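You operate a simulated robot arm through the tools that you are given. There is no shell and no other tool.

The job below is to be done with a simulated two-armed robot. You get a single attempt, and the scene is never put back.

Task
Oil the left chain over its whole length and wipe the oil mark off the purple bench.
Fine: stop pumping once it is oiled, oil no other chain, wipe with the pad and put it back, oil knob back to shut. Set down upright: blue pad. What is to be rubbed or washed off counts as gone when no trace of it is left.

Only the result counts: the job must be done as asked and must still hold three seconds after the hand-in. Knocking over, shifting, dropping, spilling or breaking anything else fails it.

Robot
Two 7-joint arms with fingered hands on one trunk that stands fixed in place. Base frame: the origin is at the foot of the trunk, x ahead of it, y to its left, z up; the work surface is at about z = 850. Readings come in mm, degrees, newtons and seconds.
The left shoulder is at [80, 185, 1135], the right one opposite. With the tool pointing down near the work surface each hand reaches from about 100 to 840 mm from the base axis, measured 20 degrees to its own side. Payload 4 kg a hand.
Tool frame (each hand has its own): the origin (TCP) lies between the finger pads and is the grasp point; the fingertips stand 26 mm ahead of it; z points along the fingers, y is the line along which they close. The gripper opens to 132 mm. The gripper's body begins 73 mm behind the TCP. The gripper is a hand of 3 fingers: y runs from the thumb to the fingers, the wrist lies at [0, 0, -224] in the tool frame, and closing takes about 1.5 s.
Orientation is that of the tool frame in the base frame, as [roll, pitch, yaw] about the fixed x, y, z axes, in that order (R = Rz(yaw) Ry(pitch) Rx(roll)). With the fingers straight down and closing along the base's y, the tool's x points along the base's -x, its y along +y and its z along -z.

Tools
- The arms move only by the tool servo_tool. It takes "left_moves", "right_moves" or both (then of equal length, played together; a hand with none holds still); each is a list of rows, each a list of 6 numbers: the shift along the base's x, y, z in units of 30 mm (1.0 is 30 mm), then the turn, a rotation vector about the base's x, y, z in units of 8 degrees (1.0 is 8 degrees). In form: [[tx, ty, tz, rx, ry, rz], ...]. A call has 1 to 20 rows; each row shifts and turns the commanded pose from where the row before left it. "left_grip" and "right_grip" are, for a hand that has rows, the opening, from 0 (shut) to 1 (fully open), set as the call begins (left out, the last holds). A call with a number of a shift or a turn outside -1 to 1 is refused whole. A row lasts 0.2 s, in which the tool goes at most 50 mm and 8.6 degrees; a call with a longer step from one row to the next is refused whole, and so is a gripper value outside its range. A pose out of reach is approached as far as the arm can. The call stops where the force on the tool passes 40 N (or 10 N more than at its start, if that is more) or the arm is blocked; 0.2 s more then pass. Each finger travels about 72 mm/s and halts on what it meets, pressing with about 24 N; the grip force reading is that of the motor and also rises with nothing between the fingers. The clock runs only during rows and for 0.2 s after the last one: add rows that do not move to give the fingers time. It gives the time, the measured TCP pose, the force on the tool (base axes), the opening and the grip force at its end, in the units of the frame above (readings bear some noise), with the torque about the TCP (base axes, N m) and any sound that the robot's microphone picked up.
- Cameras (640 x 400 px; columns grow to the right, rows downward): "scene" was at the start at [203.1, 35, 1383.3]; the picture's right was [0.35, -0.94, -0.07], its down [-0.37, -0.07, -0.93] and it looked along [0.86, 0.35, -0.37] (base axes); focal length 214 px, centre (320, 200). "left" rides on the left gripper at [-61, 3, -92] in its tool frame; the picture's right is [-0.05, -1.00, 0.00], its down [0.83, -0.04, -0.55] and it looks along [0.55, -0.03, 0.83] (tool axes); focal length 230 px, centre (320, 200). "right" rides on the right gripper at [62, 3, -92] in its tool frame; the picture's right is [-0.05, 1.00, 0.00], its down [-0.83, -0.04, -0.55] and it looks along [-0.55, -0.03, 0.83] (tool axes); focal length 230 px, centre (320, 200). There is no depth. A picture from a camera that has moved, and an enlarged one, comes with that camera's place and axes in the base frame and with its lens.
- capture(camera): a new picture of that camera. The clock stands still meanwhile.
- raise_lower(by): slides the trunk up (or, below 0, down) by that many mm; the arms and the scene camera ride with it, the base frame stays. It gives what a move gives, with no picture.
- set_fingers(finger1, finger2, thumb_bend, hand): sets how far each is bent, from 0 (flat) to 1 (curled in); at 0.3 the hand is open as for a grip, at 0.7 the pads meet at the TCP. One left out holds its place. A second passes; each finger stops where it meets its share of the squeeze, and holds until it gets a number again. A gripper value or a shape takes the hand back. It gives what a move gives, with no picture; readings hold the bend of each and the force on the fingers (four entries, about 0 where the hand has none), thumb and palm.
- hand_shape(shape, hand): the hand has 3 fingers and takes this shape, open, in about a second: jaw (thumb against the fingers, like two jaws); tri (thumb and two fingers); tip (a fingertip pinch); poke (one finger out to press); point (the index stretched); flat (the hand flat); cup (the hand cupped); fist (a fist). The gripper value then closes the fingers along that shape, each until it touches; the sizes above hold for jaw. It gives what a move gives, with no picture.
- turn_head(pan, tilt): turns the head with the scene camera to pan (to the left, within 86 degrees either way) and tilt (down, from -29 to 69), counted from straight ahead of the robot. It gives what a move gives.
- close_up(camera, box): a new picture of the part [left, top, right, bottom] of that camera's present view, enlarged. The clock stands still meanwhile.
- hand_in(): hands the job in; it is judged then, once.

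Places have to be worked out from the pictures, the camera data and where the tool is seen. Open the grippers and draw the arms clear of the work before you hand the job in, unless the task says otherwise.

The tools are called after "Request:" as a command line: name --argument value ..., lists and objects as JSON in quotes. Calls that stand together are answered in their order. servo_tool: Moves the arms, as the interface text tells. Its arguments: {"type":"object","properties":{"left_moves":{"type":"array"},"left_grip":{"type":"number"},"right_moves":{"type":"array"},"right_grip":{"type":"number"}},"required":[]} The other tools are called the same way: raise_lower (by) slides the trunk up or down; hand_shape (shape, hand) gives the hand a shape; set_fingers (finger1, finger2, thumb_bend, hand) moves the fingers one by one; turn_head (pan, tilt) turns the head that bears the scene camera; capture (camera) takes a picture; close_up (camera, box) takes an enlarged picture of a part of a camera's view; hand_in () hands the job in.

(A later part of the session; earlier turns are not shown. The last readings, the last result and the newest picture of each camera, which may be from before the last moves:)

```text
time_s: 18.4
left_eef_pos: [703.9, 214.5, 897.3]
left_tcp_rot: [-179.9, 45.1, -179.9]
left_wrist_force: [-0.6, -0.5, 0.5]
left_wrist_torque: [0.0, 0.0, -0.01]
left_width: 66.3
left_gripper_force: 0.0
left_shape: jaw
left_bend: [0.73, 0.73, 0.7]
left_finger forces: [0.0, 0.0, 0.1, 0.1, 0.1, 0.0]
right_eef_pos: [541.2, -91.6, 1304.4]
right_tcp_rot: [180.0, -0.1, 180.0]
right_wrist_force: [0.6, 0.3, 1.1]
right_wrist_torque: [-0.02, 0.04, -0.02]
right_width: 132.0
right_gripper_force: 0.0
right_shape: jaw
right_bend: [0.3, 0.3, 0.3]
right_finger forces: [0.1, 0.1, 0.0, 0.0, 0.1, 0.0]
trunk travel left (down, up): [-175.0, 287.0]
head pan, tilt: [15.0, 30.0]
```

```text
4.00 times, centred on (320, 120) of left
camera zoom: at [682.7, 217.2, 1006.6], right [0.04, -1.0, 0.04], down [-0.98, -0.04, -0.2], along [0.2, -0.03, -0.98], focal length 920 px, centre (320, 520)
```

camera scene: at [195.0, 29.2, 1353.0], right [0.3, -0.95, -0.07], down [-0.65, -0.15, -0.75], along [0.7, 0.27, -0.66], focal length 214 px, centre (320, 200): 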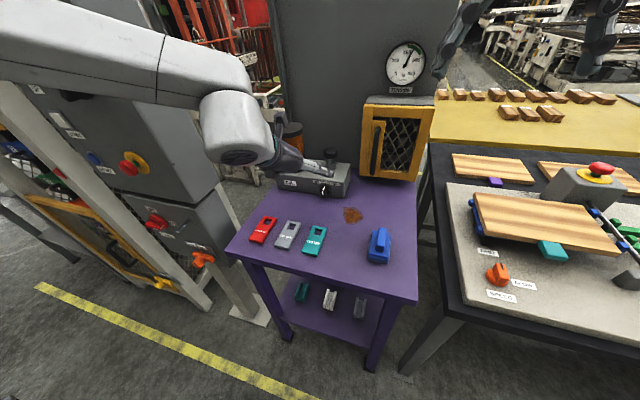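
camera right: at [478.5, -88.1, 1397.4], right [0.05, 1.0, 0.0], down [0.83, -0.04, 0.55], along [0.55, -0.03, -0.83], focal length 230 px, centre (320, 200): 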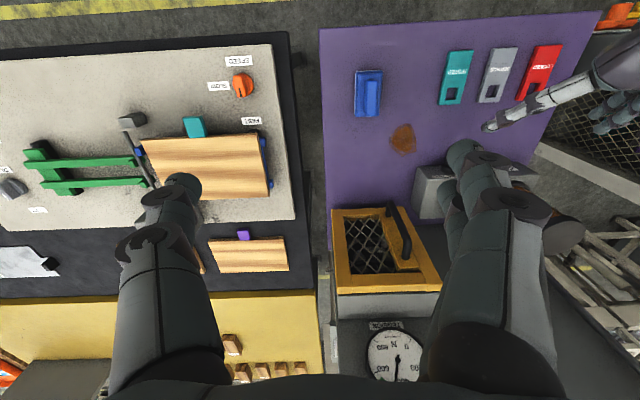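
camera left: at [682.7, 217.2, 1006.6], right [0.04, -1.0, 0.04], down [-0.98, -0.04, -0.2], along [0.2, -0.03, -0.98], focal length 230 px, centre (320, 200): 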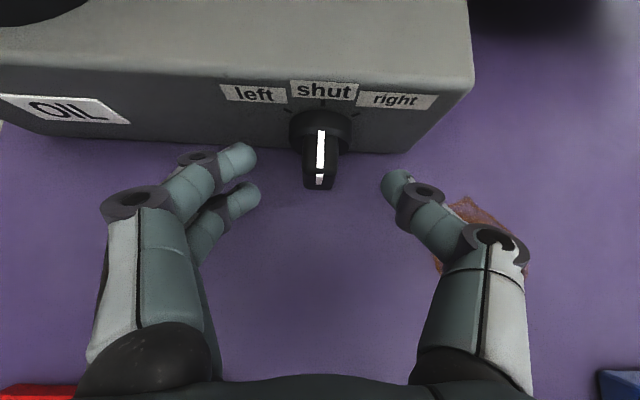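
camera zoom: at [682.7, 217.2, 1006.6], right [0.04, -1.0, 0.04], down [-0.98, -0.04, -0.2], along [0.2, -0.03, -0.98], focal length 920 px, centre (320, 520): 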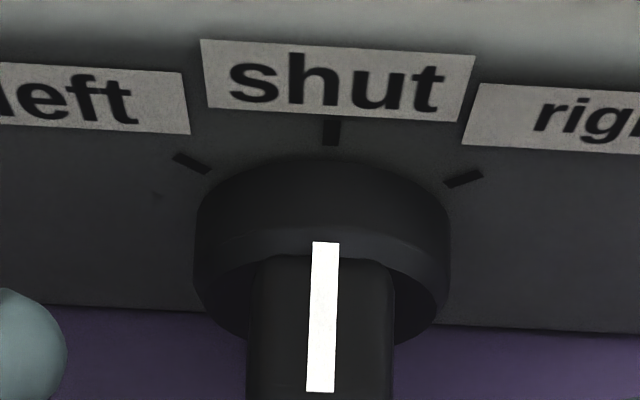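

Fingers line up with the bar; I shift 4 mm forward and close the hand on the knob.

Request:
servo_tool --left_moves '[[0.12, 0, 0, 0, 0, 0], [0, 0, 0, 0, 0, 0]]'

Request:
servo_tool --left_moves '[[0, 0, 0, 0, 0, 0], [0, 0, 0, 0, 0, 0], [0, 0, 0, 0, 0, 0], [0, 0, 0, 0, 0, 0], [0, 0, 0, 0, 0, 0], [0, 0, 0, 0, 0, 0]]' --left_grip 0.05

Request:
capture --camera "left"

```text
time_s: 19.0
left_eef_pos: [708.3, 213.2, 898.2]
left_tcp_rot: [-179.9, 45.2, -179.9]
left_wrist_force: [0.0, -0.9, 0.5]
left_wrist_torque: [0.0, -0.01, -0.01]
left_width: 66.7
left_gripper_force: 0.2
left_shape: jaw
left_bend: [0.73, 0.73, 0.7]
left_finger forces: [0.0, 0.0, 0.1, 0.0, 0.1, 0.1]
right_eef_pos: [540.8, -89.3, 1304.7]
right_tcp_rot: [180.0, 0.0, 180.0]
right_wrist_force: [0.1, 0.0, 0.2]
right_wrist_torque: [0.01, 0.01, -0.01]
right_width: 131.9
right_gripper_force: 0.1
right_shape: jaw
right_bend: [0.3, 0.3, 0.3]
right_finger forces: [0.0, 0.0, 0.1, 0.1, 0.0, 0.1]
trunk travel left (down, up): [-175.0, 287.0]
head pan, tilt: [15.0, 30.0]
```

```text
time_s: 20.4
left_eef_pos: [709.6, 214.9, 899.0]
left_tcp_rot: [-179.9, 45.1, -179.9]
left_wrist_force: [-2.4, 3.4, -0.7]
left_wrist_torque: [0.04, 0.04, 0.29]
left_width: 11.7
left_gripper_force: 23.9
left_shape: jaw
left_bend: [0.71, 0.72, 0.7]
left_finger forces: [12.8, 10.2, 0.0, 0.0, 20.9, 0.1]
right_eef_pos: [541.1, -90.2, 1305.5]
right_tcp_rot: [180.0, -0.1, -180.0]
right_wrist_force: [0.6, -0.2, 0.1]
right_wrist_torque: [0.03, -0.02, 0.02]
right_width: 131.9
right_gripper_force: 0.1
right_shape: jaw
right_bend: [0.3, 0.3, 0.3]
right_finger forces: [0.0, 0.1, 0.0, 0.0, 0.0, 0.0]
trunk travel left (down, up): [-175.0, 287.0]
head pan, tilt: [15.0, 30.0]
```

```text
taken
camera left: at [685.7, 217.1, 1007.3], right [0.04, -1.0, 0.04], down [-0.98, -0.04, -0.2], along [0.2, -0.03, -0.98], focal length 230 px, centre (320, 200)
```

left: 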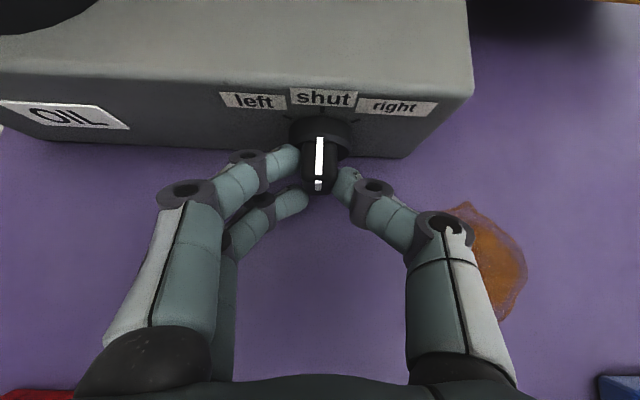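

Both fingers and thumb hold the bar. I turn about the knob's axis (y≈214, z≈878) toward "left", half way first, following the arc.

Request:
servo_tool --left_moves '[[0, 0.0727, -0.004, -0.781, 0, 0], [0, 0.0717, -0.0117, -0.781, 0, 0], [0, 0.07, -0.0197, -0.781, 0, 0], [0, 0.0673, -0.027, -0.781, 0, 0]]'

Request:
capture --camera "left"

```text
time_s: 21.4
left_eef_pos: [707.6, 219.9, 897.5]
left_tcp_rot: [-146.3, 39.9, -157.0]
left_wrist_force: [1.7, -2.8, -0.3]
left_wrist_torque: [-0.01, 0.1, 0.16]
left_width: 11.4
left_gripper_force: 23.8
left_shape: jaw
left_bend: [0.71, 0.72, 0.7]
left_finger forces: [10.8, 10.0, 0.1, 0.0, 24.9, 0.0]
right_eef_pos: [541.1, -90.8, 1305.3]
right_tcp_rot: [-180.0, -0.1, -180.0]
right_wrist_force: [-0.3, 0.3, 0.1]
right_wrist_torque: [0.01, 0.01, -0.03]
right_width: 131.7
right_gripper_force: 0.1
right_shape: jaw
right_bend: [0.3, 0.3, 0.3]
right_finger forces: [0.1, 0.0, 0.0, 0.0, 0.1, 0.1]
trunk travel left (down, up): [-175.0, 287.0]
head pan, tilt: [15.0, 30.0]
```

```text
taken
camera left: at [685.4, 268.6, 994.7], right [0.03, -0.89, 0.46], down [-0.98, -0.12, -0.16], along [0.2, -0.44, -0.87], focal length 230 px, centre (320, 200)
```

left: 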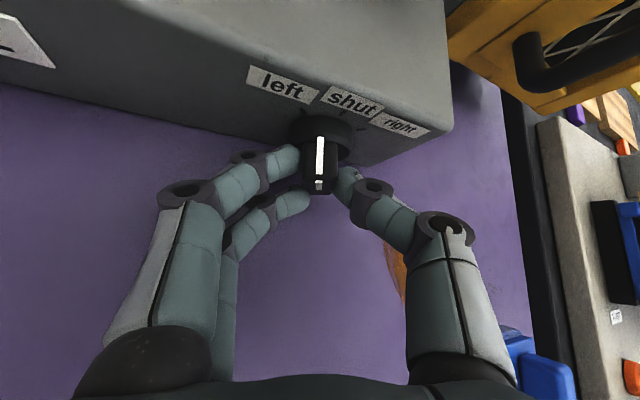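

The knob turns with the hand, forces are small. I continue the remaining 25°.

Request:
servo_tool --left_moves '[[0, 0.0643, -0.0343, -0.781, 0, 0], [0, 0.06, -0.041, -0.781, 0, 0], [0, 0.055, -0.0473, -0.781, 0, 0], [0, 0.0497, -0.053, -0.781, 0, 0]]'

Request:
capture --camera "left"

Request:
close_up --camera "left" --box '[240, 50, 432, 170]'

```text
time_s: 22.4
left_eef_pos: [707.9, 226.7, 893.6]
left_tcp_rot: [-120.5, 27.0, -142.4]
left_wrist_force: [0.5, -8.7, 0.7]
left_wrist_torque: [0.02, 0.19, -0.01]
left_width: 10.7
left_gripper_force: 23.6
left_shape: jaw
left_bend: [0.71, 0.73, 0.7]
left_finger forces: [9.6, 11.4, 0.0, 0.1, 25.8, 0.0]
right_eef_pos: [540.5, -92.3, 1306.1]
right_tcp_rot: [179.8, -0.1, -180.0]
right_wrist_force: [0.2, 0.3, -0.3]
right_wrist_torque: [0.01, 0.0, 0.0]
right_width: 131.9
right_gripper_force: 0.1
right_shape: jaw
right_bend: [0.3, 0.3, 0.3]
right_finger forces: [0.1, 0.0, 0.1, 0.0, 0.1, 0.0]
trunk travel left (down, up): [-175.0, 287.0]
head pan, tilt: [15.0, 30.0]
```

```text
taken
camera left: at [684.6, 311.3, 960.7], right [0.04, -0.61, 0.79], down [-0.98, -0.18, -0.09], along [0.2, -0.77, -0.61], focal length 230 px, centre (320, 200)
```

left: 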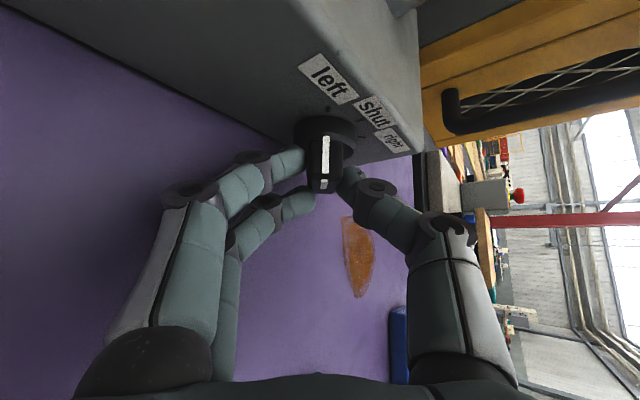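

```text
3.33 times, centred on (336, 110) of left
camera zoom: at [684.6, 311.3, 960.7], right [0.04, -0.61, 0.79], down [-0.98, -0.18, -0.09], along [0.2, -0.77, -0.61], focal length 767 px, centre (267, 500)
```

zoom: 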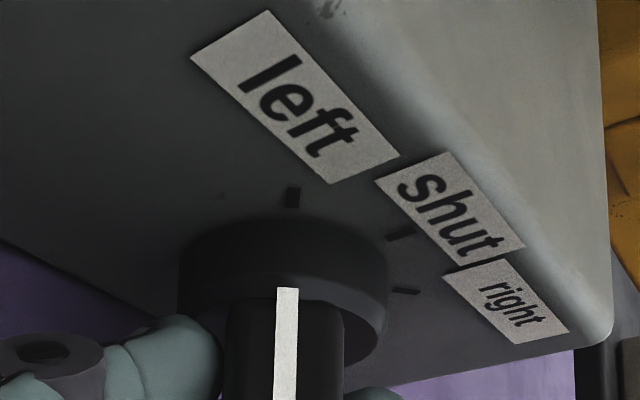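

The pointer now aims at the "left" tick. I open the hand and check that the knob stays.

Request:
servo_tool --left_moves '[[0, 0, 0, 0, 0, 0], [0, 0, 0, 0, 0, 0], [0, 0, 0, 0, 0, 0], [0, 0, 0, 0, 0, 0], [0, 0, 0, 0, 0, 0], [-0.471, 0.361, 0.303, 0, 0, 0], [-0.471, 0.361, 0.303, 0, 0, 0], [-0.471, 0.361, 0.303, 0, 0, 0]]' --left_grip 0.5

Request:
capture --camera "left"

Request:
close_up --camera "left" --box '[260, 60, 420, 160]'

```text
time_s: 24.2
left_eef_pos: [665.5, 261.0, 917.7]
left_tcp_rot: [-120.7, 26.9, -142.4]
left_wrist_force: [0.1, 0.2, 0.3]
left_wrist_torque: [0.02, 0.01, 0.01]
left_width: 65.2
left_gripper_force: 0.0
left_shape: jaw
left_bend: [0.73, 0.73, 0.7]
left_finger forces: [0.0, 0.1, 0.0, 0.0, 0.1, 0.1]
right_eef_pos: [540.3, -90.1, 1305.9]
right_tcp_rot: [-180.0, 0.1, 180.0]
right_wrist_force: [0.0, 0.0, 0.2]
right_wrist_torque: [0.03, 0.0, -0.02]
right_width: 132.1
right_gripper_force: 0.1
right_shape: jaw
right_bend: [0.3, 0.3, 0.3]
right_finger forces: [0.0, 0.0, 0.0, 0.0, 0.1, 0.0]
trunk travel left (down, up): [-175.0, 287.0]
head pan, tilt: [15.0, 30.0]
```

```text
taken
camera left: at [641.9, 345.7, 986.0], right [0.04, -0.61, 0.79], down [-0.98, -0.18, -0.09], along [0.2, -0.77, -0.61], focal length 230 px, centre (320, 200)
```

left: 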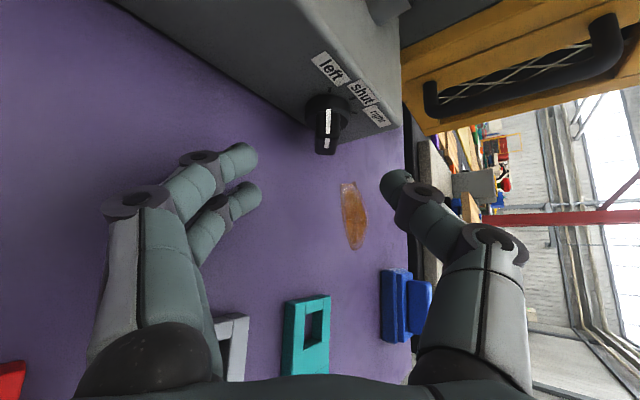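

```text
4.00 times, centred on (340, 110) of left
camera zoom: at [641.9, 345.7, 986.0], right [0.04, -0.61, 0.79], down [-0.98, -0.18, -0.09], along [0.2, -0.77, -0.61], focal length 920 px, centre (240, 560)
```

zoom: 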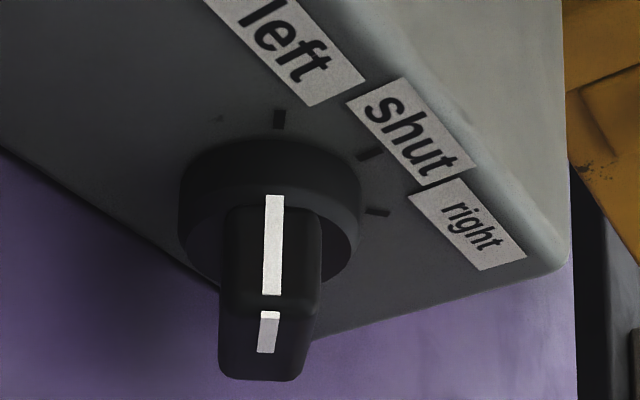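

Knob set to "left". Next I unrotate the hand while rising, tilt it to 60° below horizontal, close it, and bring it above and before the pump plunger for a look.

Request:
servo_tool --left_moves '[[0.1, -0.219, 0.776, 0.893, 0, 0], [0.1, -0.219, 0.776, 0.893, 0, 0], [0.1, -0.219, 0.776, 0.893, 0, 0], [0.1, -0.219, 0.776, 0.893, 0, 0], [0.1, -0.219, 0.676, 0.893, 0, 0], [0.1, -0.219, 0.676, 0.893, 0, 0], [0.1, -0.219, 0.676, 0.893, 0, 0], [0.4, 0, 0.2, 0, 0.94, 0], [0.4, 0, 0.2, 0, 0.94, 0], [0.5, 0, 0, 0, 0, 0], [0.5, 0, 0, 0, 0, 0]]' --left_grip 0

Request:
capture --camera "left"

Request:
capture --camera "scene"

```text
time_s: 26.6
left_eef_pos: [739.5, 215.0, 1066.8]
left_tcp_rot: [-175.5, 31.1, -176.4]
left_wrist_force: [0.2, -0.3, 0.0]
left_wrist_torque: [-0.02, 0.0, -0.01]
left_width: 0.0
left_gripper_force: 24.6
left_shape: jaw
left_bend: [0.63, 0.63, 0.66]
left_finger forces: [0.0, 0.1, 0.0, 0.0, 0.0, 0.0]
left hand out of reach, approached as far as the arm can: row 3, 4
right_eef_pos: [541.9, -91.0, 1305.2]
right_tcp_rot: [180.0, 0.0, 180.0]
right_wrist_force: [-0.3, 0.0, 0.2]
right_wrist_torque: [0.0, 0.01, 0.0]
right_width: 132.0
right_gripper_force: 0.0
right_shape: jaw
right_bend: [0.3, 0.3, 0.3]
right_finger forces: [0.0, 0.0, 0.0, 0.1, 0.0, 0.0]
trunk travel left (down, up): [-175.0, 287.0]
head pan, tilt: [15.0, 30.0]
```

```text
taken
camera left: at [743.6, 224.9, 1177.2], right [0.07, -0.99, 0.09], down [-1.0, -0.06, 0.05], along [-0.04, -0.1, -0.99], focal length 230 px, centre (320, 200)
```

left: 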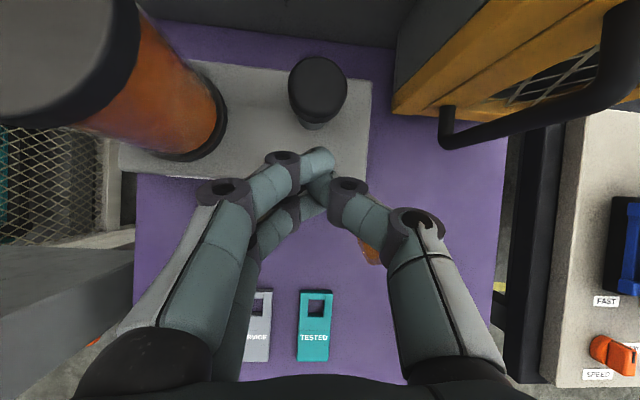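

```text
taken
camera scene: at [198.0, 25.8, 1352.3], right [0.25, -0.97, -0.05], down [-0.65, -0.13, -0.75], along [0.71, 0.22, -0.66], focal length 214 px, centre (320, 200)
```

scene: 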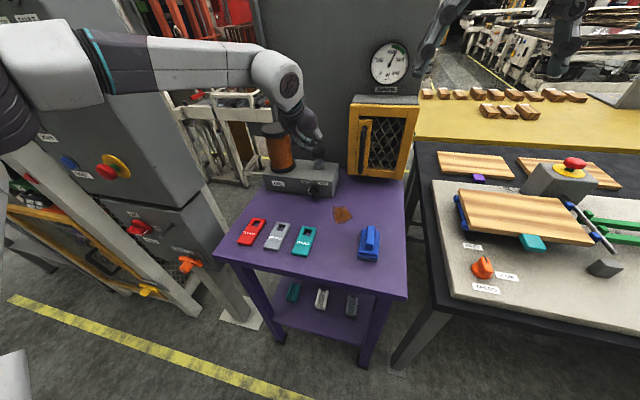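

The hand is closed, tilted about 59°, near the plunger. I enlarge the view of the cap for its position.

Request:
close_up --camera "left" --box '[250, 30, 410, 210]'

Request:
close_up --camera "scene" --box '[240, 90, 368, 220]'

```text
2.22 times, centred on (330, 120) of left
camera zoom: at [743.6, 224.9, 1177.2], right [0.07, -0.99, 0.09], down [-1.0, -0.06, 0.05], along [-0.04, -0.1, -0.99], focal length 511 px, centre (298, 378)
```

zoom: 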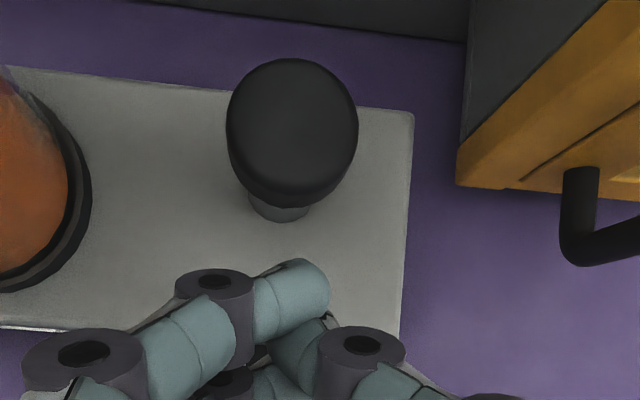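

```text
3.08 times, centred on (304, 155) of scene
camera zoom: at [198.0, 25.8, 1352.3], right [0.25, -0.97, -0.05], down [-0.65, -0.13, -0.75], along [0.71, 0.22, -0.66], focal length 660 px, centre (369, 338)
```

zoom: 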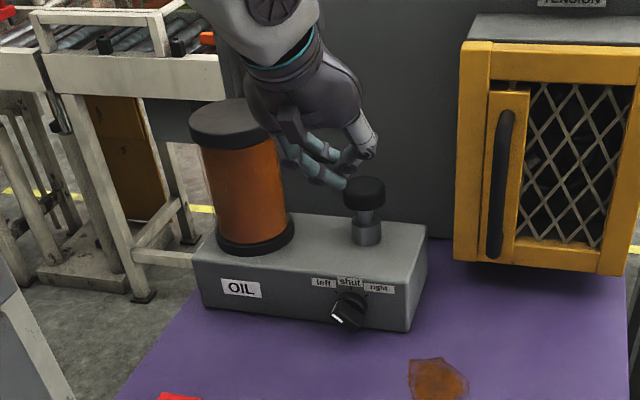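

Cap top is about (821, 215, 1003), radius ~22. I level the hand's small roll and move the closed fingertips above the cap.

Request:
servo_tool --left_moves '[[0.817, 0, -0.15, 0.16, 0, 0], [0.817, 0, -0.15, 0.16, 0, 0], [0.817, 0, -0.15, 0.16, 0, 0]]'

Request:
close_up --camera "left" --box '[200, 60, 440, 240]'

Request:
close_up --camera "scene" --box '[240, 80, 368, 200]'

```text
time_s: 27.4
left_eef_pos: [800.0, 217.1, 1054.4]
left_tcp_rot: [-179.3, 31.3, -178.1]
left_wrist_force: [-0.7, -0.1, 0.3]
left_wrist_torque: [0.01, 0.03, -0.01]
left_width: 0.1
left_gripper_force: 23.9
left_shape: jaw
left_bend: [0.63, 0.63, 0.66]
left_finger forces: [0.1, 0.0, 0.0, 0.0, 0.1, 0.0]
left hand out of reach, approached as far as the arm can: row 3
right_eef_pos: [541.9, -90.9, 1304.8]
right_tcp_rot: [180.0, 0.1, -179.9]
right_wrist_force: [-0.2, 0.2, 1.2]
right_wrist_torque: [0.02, 0.0, 0.03]
right_width: 131.7
right_gripper_force: 0.0
right_shape: jaw
right_bend: [0.3, 0.3, 0.3]
right_finger forces: [0.0, 0.0, 0.0, 0.0, 0.0, 0.0]
trunk travel left (down, up): [-175.0, 287.0]
head pan, tilt: [15.0, 30.0]
```

```text
2.22 times, centred on (320, 150) of left
camera zoom: at [803.9, 220.5, 1166.5], right [0.07, -1.0, 0.04], down [-1.0, -0.07, 0.04], along [-0.04, -0.04, -1.0], focal length 511 px, centre (320, 311)
```

zoom: 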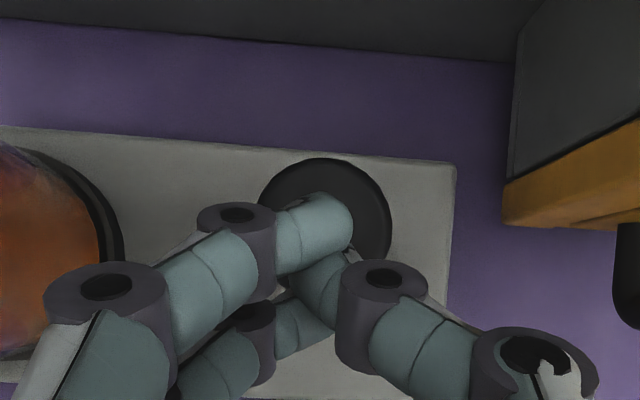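

```text
3.33 times, centred on (304, 140) of scene
camera zoom: at [197.1, 25.8, 1352.6], right [0.25, -0.97, -0.05], down [-0.65, -0.13, -0.75], along [0.71, 0.22, -0.66], focal length 715 px, centre (373, 400)
```

zoom: 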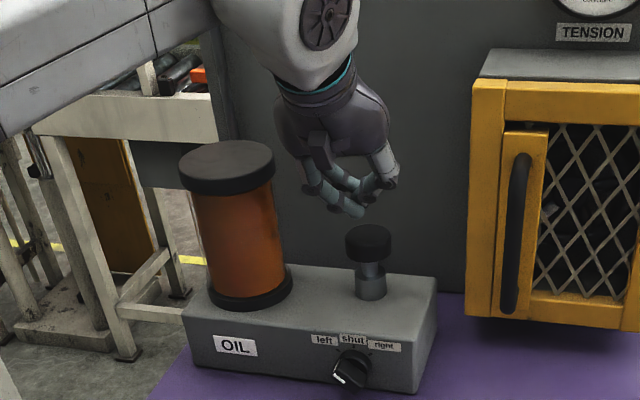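

Row 3 was at the reach limit, so I tilt the hand forward to 45° to gain reach and place the lower fingertip over the cap centre.

Request:
servo_tool --left_moves '[[0.1, -0.03, 0, 0, -0.9, 0], [0.15, -0.03, 0, 0, -0.9, 0], [0.2, 0, 0, 0, 0, 0]]'

Request:
close_up --camera "left" --box '[200, 60, 440, 240]'

Request:
close_up --camera "scene" --box '[240, 80, 368, 200]'

```text
time_s: 28.2
left_eef_pos: [813.6, 213.2, 1056.5]
left_tcp_rot: [-179.6, 45.6, -178.3]
left_wrist_force: [-0.8, 0.4, 0.0]
left_wrist_torque: [0.03, 0.02, 0.03]
left_width: 0.1
left_gripper_force: 24.0
left_shape: jaw
left_bend: [0.63, 0.63, 0.66]
left_finger forces: [0.1, 0.0, 0.1, 0.0, 0.0, 0.0]
right_eef_pos: [541.8, -91.5, 1304.8]
right_tcp_rot: [180.0, -0.1, -180.0]
right_wrist_force: [0.5, -0.1, -0.2]
right_wrist_torque: [0.01, 0.02, 0.03]
right_width: 131.9
right_gripper_force: 0.1
right_shape: jaw
right_bend: [0.3, 0.3, 0.3]
right_finger forces: [0.0, 0.1, 0.0, 0.0, 0.1, 0.0]
trunk travel left (down, up): [-175.0, 287.0]
head pan, tilt: [15.0, 30.0]
```

```text
2.22 times, centred on (320, 150) of left
camera zoom: at [789.0, 216.3, 1165.5], right [0.06, -1.0, 0.04], down [-0.98, -0.07, -0.21], along [0.21, -0.03, -0.98], focal length 511 px, centre (320, 311)
```

zoom: 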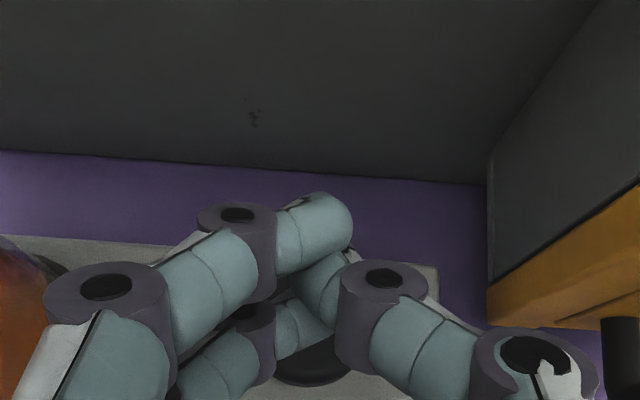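

```text
3.33 times, centred on (304, 140) of scene
camera zoom: at [197.4, 25.1, 1352.5], right [0.25, -0.97, -0.05], down [-0.65, -0.13, -0.75], along [0.71, 0.22, -0.66], focal length 715 px, centre (373, 400)
```

zoom: 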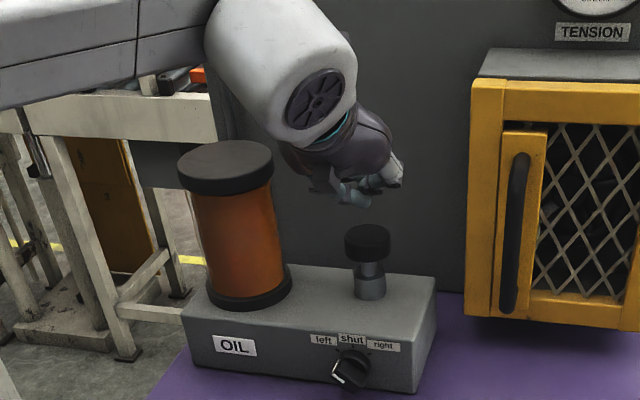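

The lowest fingertip sits just above the cap near its centre. I shift 4 mm forward and descend in small steps until I feel the cap.

Request:
servo_tool --left_moves '[[0.13, 0.05, -0.2, 0, 0, 0], [0, 0, -0.2, 0, 0, 0], [0, 0, -0.2, 0, 0, 0], [0, 0, -0.15, 0, 0, 0], [0, 0, -0.1, 0, 0, 0]]'

Request:
close_up --camera "scene" --box '[272, 100, 352, 160]'

```text
time_s: 29.4
left_eef_pos: [816.9, 215.3, 1032.4]
left_tcp_rot: [-179.6, 45.8, -178.4]
left_wrist_force: [0.3, -0.2, -0.5]
left_wrist_torque: [0.01, 0.01, 0.01]
left_width: 0.0
left_gripper_force: 24.1
left_shape: jaw
left_bend: [0.63, 0.63, 0.66]
left_finger forces: [0.0, 0.1, 0.0, 0.1, 0.0, 0.0]
right_eef_pos: [541.0, -90.1, 1305.1]
right_tcp_rot: [180.0, -0.1, 180.0]
right_wrist_force: [0.4, -0.2, 0.3]
right_wrist_torque: [0.0, -0.03, -0.02]
right_width: 131.8
right_gripper_force: 0.0
right_shape: jaw
right_bend: [0.3, 0.3, 0.3]
right_finger forces: [0.1, 0.0, 0.0, 0.1, 0.0, 0.1]
trunk travel left (down, up): [-175.0, 287.0]
head pan, tilt: [15.0, 30.0]
```

```text
6.67 times, centred on (312, 130) of scene
camera zoom: at [197.0, 25.5, 1352.5], right [0.25, -0.97, -0.05], down [-0.65, -0.13, -0.75], along [0.71, 0.22, -0.66], focal length 1430 px, centre (373, 667)
```

zoom: 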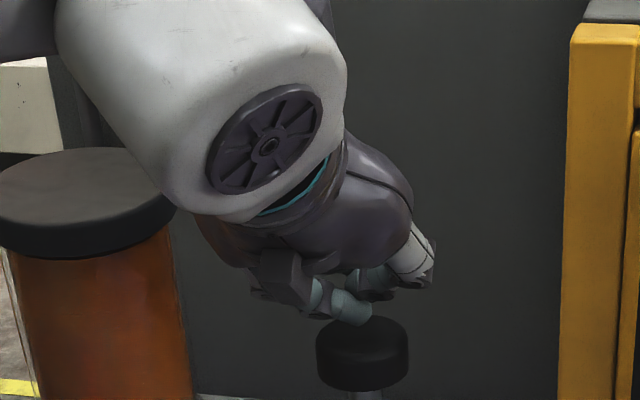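

The fingertip is about to touch the cap. I press on in 3 mm steps, watching the force.

Request:
servo_tool --left_moves '[[0, 0, -0.1, 0, 0, 0], [0, 0, -0.1, 0, 0, 0], [0, 0, -0.1, 0, 0, 0], [0, 0, -0.1, 0, 0, 0]]'

Request:
close_up --camera "scene" --box '[272, 110, 352, 180]'

```text
time_s: 30.4
left_eef_pos: [816.7, 213.8, 1021.1]
left_tcp_rot: [-179.5, 45.8, -178.4]
left_wrist_force: [-0.6, 0.1, 2.2]
left_wrist_torque: [0.0, -0.04, 0.01]
left_width: 0.0
left_gripper_force: 23.9
left_shape: jaw
left_bend: [0.63, 0.63, 0.66]
left_finger forces: [0.0, 0.1, 0.0, 0.0, 0.1, 0.0]
right_eef_pos: [540.2, -90.8, 1305.3]
right_tcp_rot: [-180.0, 0.0, 179.9]
right_wrist_force: [1.1, 0.0, 0.0]
right_wrist_torque: [-0.04, 0.01, -0.04]
right_width: 131.8
right_gripper_force: 0.0
right_shape: jaw
right_bend: [0.3, 0.3, 0.3]
right_finger forces: [0.0, 0.0, 0.1, 0.0, 0.1, 0.1]
trunk travel left (down, up): [-175.0, 287.0]
head pan, tilt: [15.0, 30.0]
```

```text
5.71 times, centred on (312, 145) of scene
camera zoom: at [196.5, 25.5, 1352.7], right [0.25, -0.97, -0.05], down [-0.65, -0.13, -0.75], along [0.71, 0.22, -0.66], focal length 1226 px, centre (366, 514)
```

zoom: 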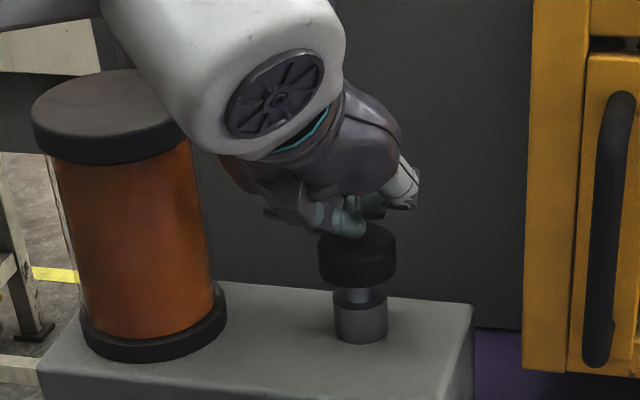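

Contact at TCP z≈1022. I push the plunger down in steps.

Request:
servo_tool --left_moves '[[0, 0, -0.1, 0, 0, 0], [0, 0, -0.1, 0, 0, 0], [0, 0, -0.1, 0, 0, 0], [0, 0, -0.1, 0, 0, 0], [0, 0, -0.1, 0, 0, 0]]'

Request:
close_up --camera "scene" --box '[272, 110, 352, 180]'

```text
time_s: 31.6
left_eef_pos: [815.9, 214.6, 1005.5]
left_tcp_rot: [-179.5, 45.9, -178.2]
left_wrist_force: [2.1, 1.5, 7.3]
left_wrist_torque: [0.05, -0.13, 0.02]
left_width: 0.3
left_gripper_force: 23.9
left_shape: jaw
left_bend: [0.63, 0.64, 0.66]
left_finger forces: [0.0, 0.0, 0.1, 0.0, 0.0, 0.1]
right_eef_pos: [539.8, -90.5, 1305.8]
right_tcp_rot: [-180.0, 0.0, 180.0]
right_wrist_force: [-0.2, 0.6, 0.1]
right_wrist_torque: [0.0, 0.03, -0.07]
right_width: 131.9
right_gripper_force: 0.1
right_shape: jaw
right_bend: [0.3, 0.3, 0.3]
right_finger forces: [0.0, 0.1, 0.1, 0.0, 0.0, 0.0]
trunk travel left (down, up): [-175.0, 287.0]
head pan, tilt: [15.0, 30.0]
```

```text
5.71 times, centred on (312, 145) of scene
camera zoom: at [195.9, 25.5, 1352.8], right [0.25, -0.97, -0.05], down [-0.65, -0.13, -0.75], along [0.71, 0.22, -0.66], focal length 1226 px, centre (366, 514)
```

zoom: 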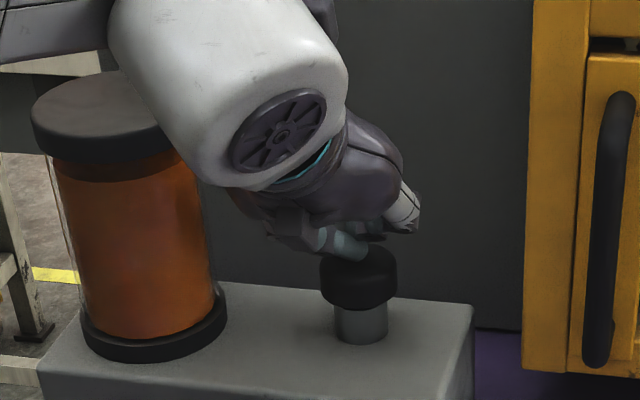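

The plunger is nearly down and the oil level has dropped slightly. Before going on I check the chains through the head camera.

Request:
turn_head --pan 58 --tilt 0

Request:
capture --camera "scene"

Request:
close_up --camera "scene" --box '[220, 80, 290, 140]'

```text
time_s: 32.7
left_eef_pos: [817.2, 215.5, 1007.1]
left_tcp_rot: [-179.6, 45.9, -178.2]
left_wrist_force: [2.8, 2.3, 11.7]
left_wrist_torque: [0.06, -0.14, 0.01]
left_width: 0.0
left_gripper_force: 23.9
left_shape: jaw
left_bend: [0.63, 0.64, 0.66]
left_finger forces: [0.0, 20.9, 0.0, 0.1, 0.0, 0.0]
right_eef_pos: [539.8, -91.2, 1305.7]
right_tcp_rot: [-180.0, 0.0, -180.0]
right_wrist_force: [1.0, 1.1, 0.0]
right_wrist_torque: [0.01, -0.02, 0.03]
right_width: 131.8
right_gripper_force: 0.0
right_shape: jaw
right_bend: [0.3, 0.3, 0.3]
right_finger forces: [0.1, 0.0, 0.0, 0.0, 0.0, 0.1]
trunk travel left (down, up): [-175.0, 287.0]
head pan, tilt: [58.0, 0.0]
```

```text
taken
camera scene: at [167.1, 78.2, 1408.3], right [0.83, -0.53, -0.18], down [-0.21, 0.0, -0.98], along [0.52, 0.85, -0.11], focal length 214 px, centre (320, 200)
```

scene: 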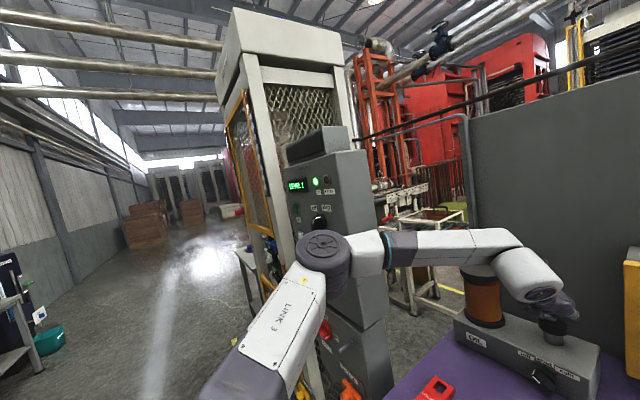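

```text
6.67 times, centred on (255, 110) of scene
camera zoom: at [167.1, 78.2, 1408.3], right [0.83, -0.53, -0.18], down [-0.21, 0.0, -0.98], along [0.52, 0.85, -0.11], focal length 1430 px, centre (753, 800)
```

zoom: 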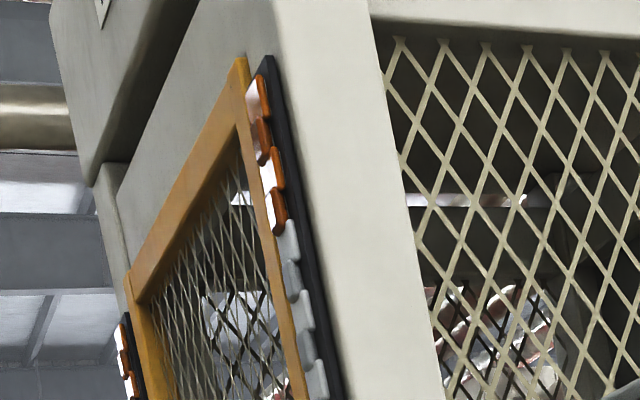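

I zoom on both strips lower down to record the oiled portion.

Request:
close_up --camera "scene" --box '[222, 110, 254, 150]'

Request:
close_up --camera "scene" --box '[225, 145, 281, 215]'

Request:
close_up --camera "scene" --box '[225, 200, 289, 300]'

```text
10.00 times, centred on (238, 130) of scene
camera zoom: at [167.1, 78.2, 1408.3], right [0.83, -0.53, -0.18], down [-0.21, 0.0, -0.98], along [0.52, 0.85, -0.11], focal length 2145 px, centre (1140, 900)
```

zoom: 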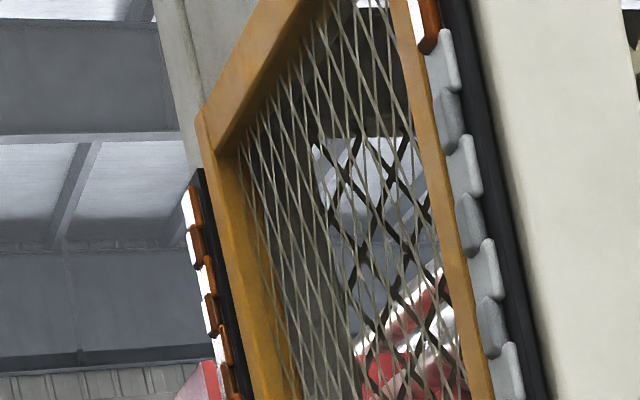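

```text
5.71 times, centred on (253, 180) of scene
camera zoom: at [167.1, 78.2, 1408.3], right [0.83, -0.53, -0.18], down [-0.21, 0.0, -0.98], along [0.52, 0.85, -0.11], focal length 1226 px, centre (703, 314)
```

zoom: 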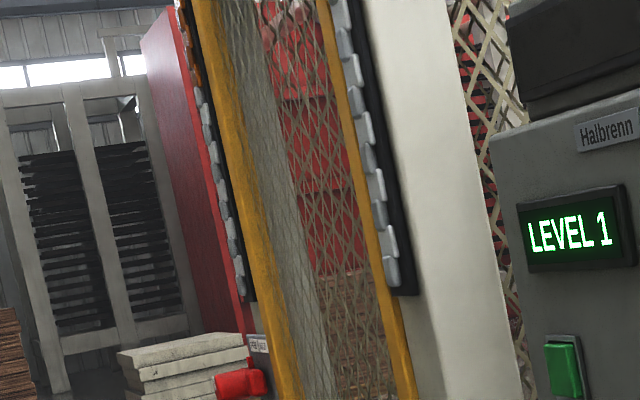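

```text
4.00 times, centred on (257, 250) of scene
camera zoom: at [167.1, 78.2, 1408.3], right [0.83, -0.53, -0.18], down [-0.21, 0.0, -0.98], along [0.52, 0.85, -0.11], focal length 858 px, centre (572, 0)
```

zoom: 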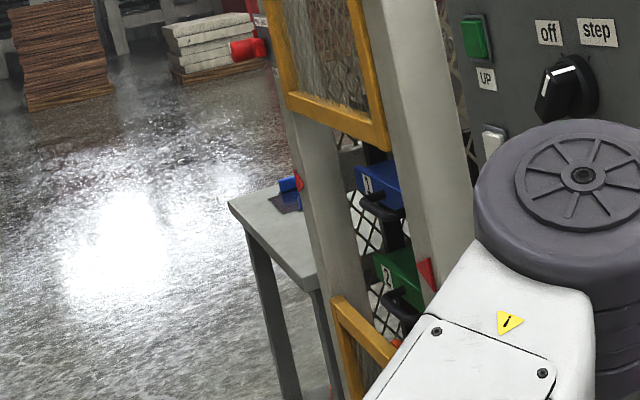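

The left strip has grown from about 25% to about half orange, the right is unchanged (4 links) — one stroke adds oil. I release the plunger fully and look again.

Request:
servo_tool --left_moves '[[0, 0, 0.2, 0, 0, 0], [0, 0, 0.2, 0, 0, 0], [0, 0, 0.2, 0, 0, 0], [0, 0, 0.1, 0, 0, 0]]'

Request:
close_up --camera "scene" --box '[210, 120, 258, 150]'

Request:
close_up --camera "scene" --box '[212, 145, 276, 205]'

Request:
close_up --camera "scene" --box '[430, 240, 606, 400]'

```text
time_s: 33.7
left_eef_pos: [816.3, 214.2, 1025.2]
left_tcp_rot: [-179.6, 45.7, -178.4]
left_wrist_force: [0.6, -1.2, 2.1]
left_wrist_torque: [0.0, -0.01, -0.03]
left_width: 0.0
left_gripper_force: 23.8
left_shape: jaw
left_bend: [0.63, 0.64, 0.66]
left_finger forces: [0.0, 0.1, 0.0, 0.1, 0.0, 0.0]
right_eef_pos: [540.6, -90.9, 1305.6]
right_tcp_rot: [-180.0, 0.1, -180.0]
right_wrist_force: [-0.6, 0.5, 0.3]
right_wrist_torque: [-0.02, 0.02, 0.0]
right_width: 132.0
right_gripper_force: 0.1
right_shape: jaw
right_bend: [0.3, 0.3, 0.3]
right_finger forces: [0.1, 0.1, 0.0, 0.0, 0.1, 0.0]
trunk travel left (down, up): [-175.0, 287.0]
head pan, tilt: [58.0, 0.0]
```

```text
13.33 times, centred on (234, 135) of scene
camera zoom: at [167.9, 78.2, 1408.1], right [0.83, -0.53, -0.18], down [-0.21, 0.0, -0.98], along [0.52, 0.85, -0.11], focal length 2860 px, centre (1467, 1067)
```

zoom: 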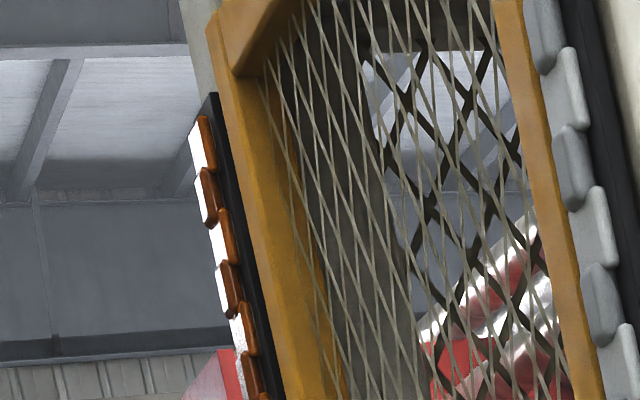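

```text
6.67 times, centred on (244, 175) of scene
camera zoom: at [167.9, 78.2, 1408.1], right [0.83, -0.53, -0.18], down [-0.21, 0.0, -0.98], along [0.52, 0.85, -0.11], focal length 1430 px, centre (827, 367)
```

zoom: 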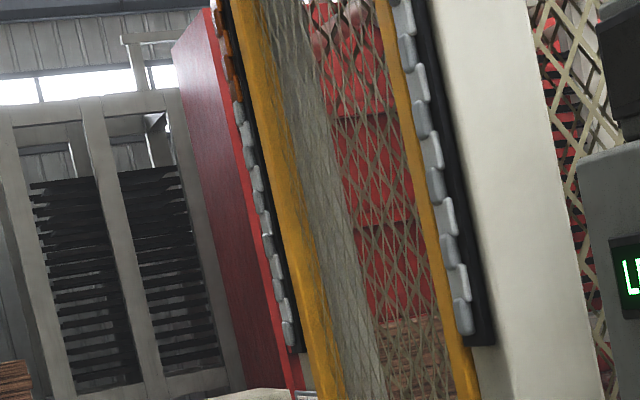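

```text
2.50 times, centred on (518, 320) of scene
camera zoom: at [167.9, 78.2, 1408.1], right [0.83, -0.53, -0.18], down [-0.21, 0.0, -0.98], along [0.52, 0.85, -0.11], focal length 536 px, centre (-175, -100)
```

zoom: 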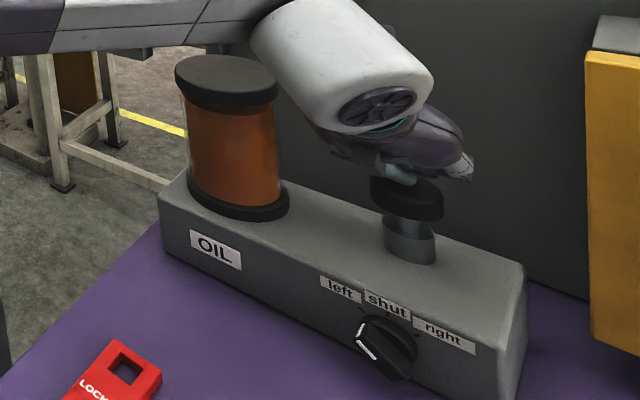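

Left chain shows 8 of about 16 links orange; right still 4. I raise a little more so the plunger surely returns to the top, and check it.

Request:
servo_tool --left_moves '[[0, 0, 0.2, 0, 0, 0], [0, 0, 0.2, 0, 0, 0]]'

Request:
close_up --camera "scene" --box '[510, 270, 606, 330]'

Request:
close_up --camera "scene" --box '[212, 120, 276, 205]'

```text
time_s: 34.3
left_eef_pos: [816.9, 213.9, 1036.7]
left_tcp_rot: [-179.5, 45.8, -178.4]
left_wrist_force: [1.0, -0.4, 0.8]
left_wrist_torque: [0.02, 0.03, -0.02]
left_width: 0.0
left_gripper_force: 24.5
left_shape: jaw
left_bend: [0.63, 0.64, 0.66]
left_finger forces: [0.0, 0.1, 0.0, 0.0, 0.0, 0.0]
right_eef_pos: [541.7, -89.3, 1305.9]
right_tcp_rot: [-180.0, 0.0, -180.0]
right_wrist_force: [0.5, -0.4, 0.5]
right_wrist_torque: [0.01, 0.0, -0.01]
right_width: 132.1
right_gripper_force: 0.0
right_shape: jaw
right_bend: [0.3, 0.3, 0.3]
right_finger forces: [0.0, 0.0, 0.1, 0.0, 0.0, 0.0]
trunk travel left (down, up): [-175.0, 287.0]
head pan, tilt: [58.0, 0.0]
```

```text
6.67 times, centred on (558, 300) of scene
camera zoom: at [168.1, 78.3, 1408.2], right [0.83, -0.53, -0.18], down [-0.21, 0.0, -0.98], along [0.52, 0.85, -0.11], focal length 1430 px, centre (-1267, -467)
```

zoom: 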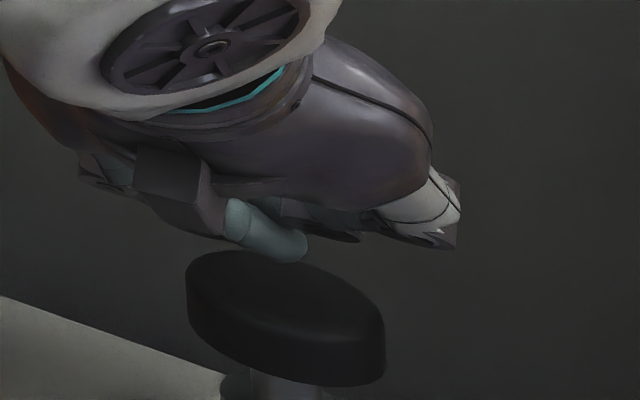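

```text
4.71 times, centred on (244, 162) of scene
camera zoom: at [168.1, 78.3, 1408.2], right [0.83, -0.53, -0.18], down [-0.21, 0.0, -0.98], along [0.52, 0.85, -0.11], focal length 1009 px, centre (678, 376)
```

zoom: 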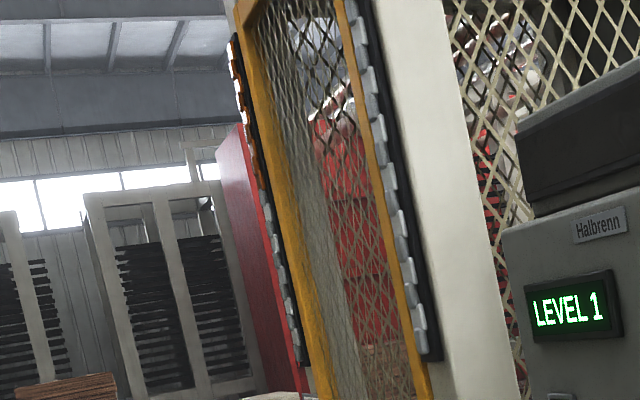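

The plunger is back up and the finger clear. Second stroke: same depth as before (to TCP z≈1005), then check.

Request:
servo_tool --left_moves '[[0, 0, -0.2, 0, 0, 0], [0, 0, -0.2, 0, 0, 0], [0, 0, -0.133, 0, 0, 0], [0, 0, -0.133, 0, 0, 0], [0, 0, -0.133, 0, 0, 0], [0, 0, -0.133, 0, 0, 0], [0, 0, -0.1, 0, 0, 0]]'

Request:
close_up --camera "scene" --box '[212, 120, 276, 205]'

Request:
close_up --camera "scene" --box '[212, 145, 276, 205]'

```text
time_s: 35.9
left_eef_pos: [817.3, 213.2, 1008.3]
left_tcp_rot: [-179.5, 45.9, -178.2]
left_wrist_force: [-1.1, 0.2, 5.6]
left_wrist_torque: [0.04, -0.03, 0.01]
left_width: 0.1
left_gripper_force: 24.3
left_shape: jaw
left_bend: [0.63, 0.64, 0.66]
left_finger forces: [0.0, 0.1, 0.0, 0.0, 0.0, 0.0]
right_eef_pos: [541.0, -89.9, 1306.1]
right_tcp_rot: [179.9, 0.0, 180.0]
right_wrist_force: [0.2, -0.5, 0.4]
right_wrist_torque: [-0.02, 0.0, -0.03]
right_width: 132.0
right_gripper_force: 0.0
right_shape: jaw
right_bend: [0.3, 0.3, 0.3]
right_finger forces: [0.0, 0.0, 0.0, 0.1, 0.0, 0.0]
trunk travel left (down, up): [-175.0, 287.0]
head pan, tilt: [58.0, 0.0]
```

```text
4.71 times, centred on (244, 162) of scene
camera zoom: at [167.3, 78.2, 1408.3], right [0.83, -0.53, -0.18], down [-0.21, 0.0, -0.98], along [0.52, 0.85, -0.11], focal length 1009 px, centre (678, 376)
```

zoom: 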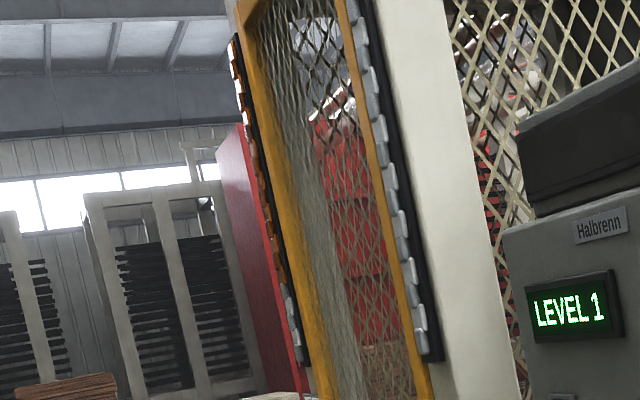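

```text
6.67 times, centred on (244, 175) of scene
camera zoom: at [167.3, 78.2, 1408.3], right [0.83, -0.53, -0.18], down [-0.21, 0.0, -0.98], along [0.52, 0.85, -0.11], focal length 1430 px, centre (827, 367)
```

zoom: 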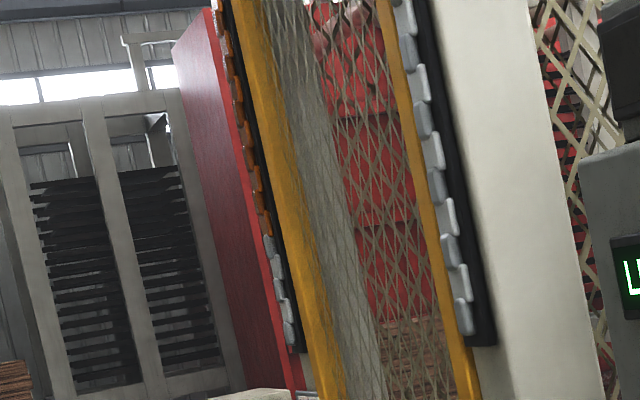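

Now about 12 links are orange with 4 grey left at the bottom. I release fully and make the third stroke.

Request:
servo_tool --left_moves '[[0, 0, 0.2, 0, 0, 0], [0, 0, 0.2, 0, 0, 0], [0, 0, 0.2, 0, 0, 0], [0, 0, 0.2, 0, 0, 0], [0, 0, 0.2, 0, 0, 0], [0, 0, 0, 0, 0, 0]]'

Request:
close_up --camera "scene" --box '[212, 145, 276, 205]'

Request:
close_up --camera "scene" --box '[430, 240, 606, 400]'

```text
time_s: 37.3
left_eef_pos: [816.5, 213.7, 1036.3]
left_tcp_rot: [-179.6, 45.7, -178.4]
left_wrist_force: [-0.1, -0.3, 0.0]
left_wrist_torque: [-0.02, -0.01, 0.01]
left_width: 0.1
left_gripper_force: 24.1
left_shape: jaw
left_bend: [0.63, 0.64, 0.66]
left_finger forces: [0.0, 0.1, 0.0, 0.0, 0.0, 0.0]
right_eef_pos: [541.0, -90.9, 1306.3]
right_tcp_rot: [180.0, -0.1, -179.9]
right_wrist_force: [0.6, 0.5, -0.8]
right_wrist_torque: [-0.01, 0.0, 0.0]
right_width: 132.1
right_gripper_force: 0.2
right_shape: jaw
right_bend: [0.3, 0.3, 0.3]
right_finger forces: [0.0, 0.1, 0.1, 0.1, 0.0, 0.0]
trunk travel left (down, up): [-175.0, 287.0]
head pan, tilt: [58.0, 0.0]
```

```text
6.67 times, centred on (244, 175) of scene
camera zoom: at [168.4, 78.4, 1408.1], right [0.83, -0.53, -0.18], down [-0.21, 0.0, -0.98], along [0.52, 0.85, -0.11], focal length 1430 px, centre (827, 367)
```

zoom: 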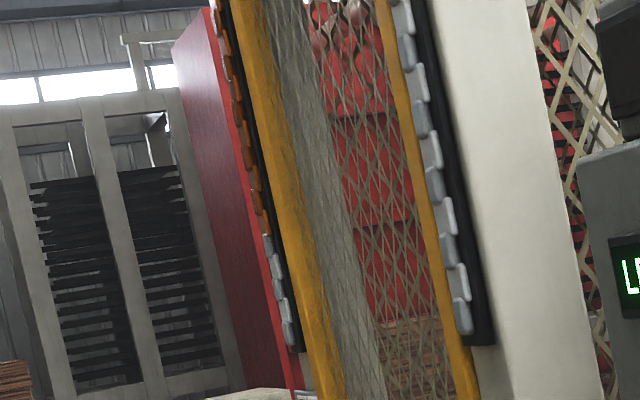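

```text
2.50 times, centred on (518, 320) of scene
camera zoom: at [168.4, 78.4, 1408.1], right [0.83, -0.53, -0.18], down [-0.21, 0.0, -0.98], along [0.52, 0.85, -0.11], focal length 536 px, centre (-175, -100)
```

zoom: 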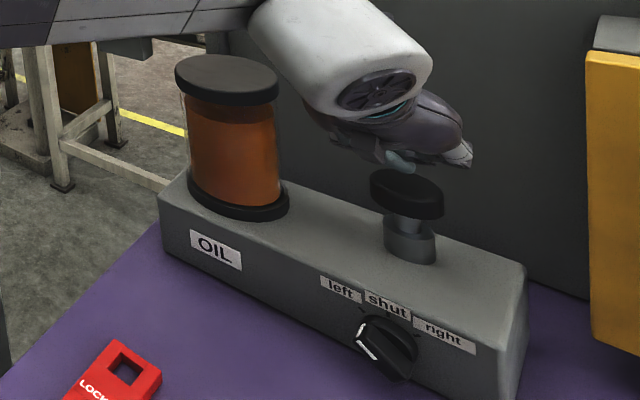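

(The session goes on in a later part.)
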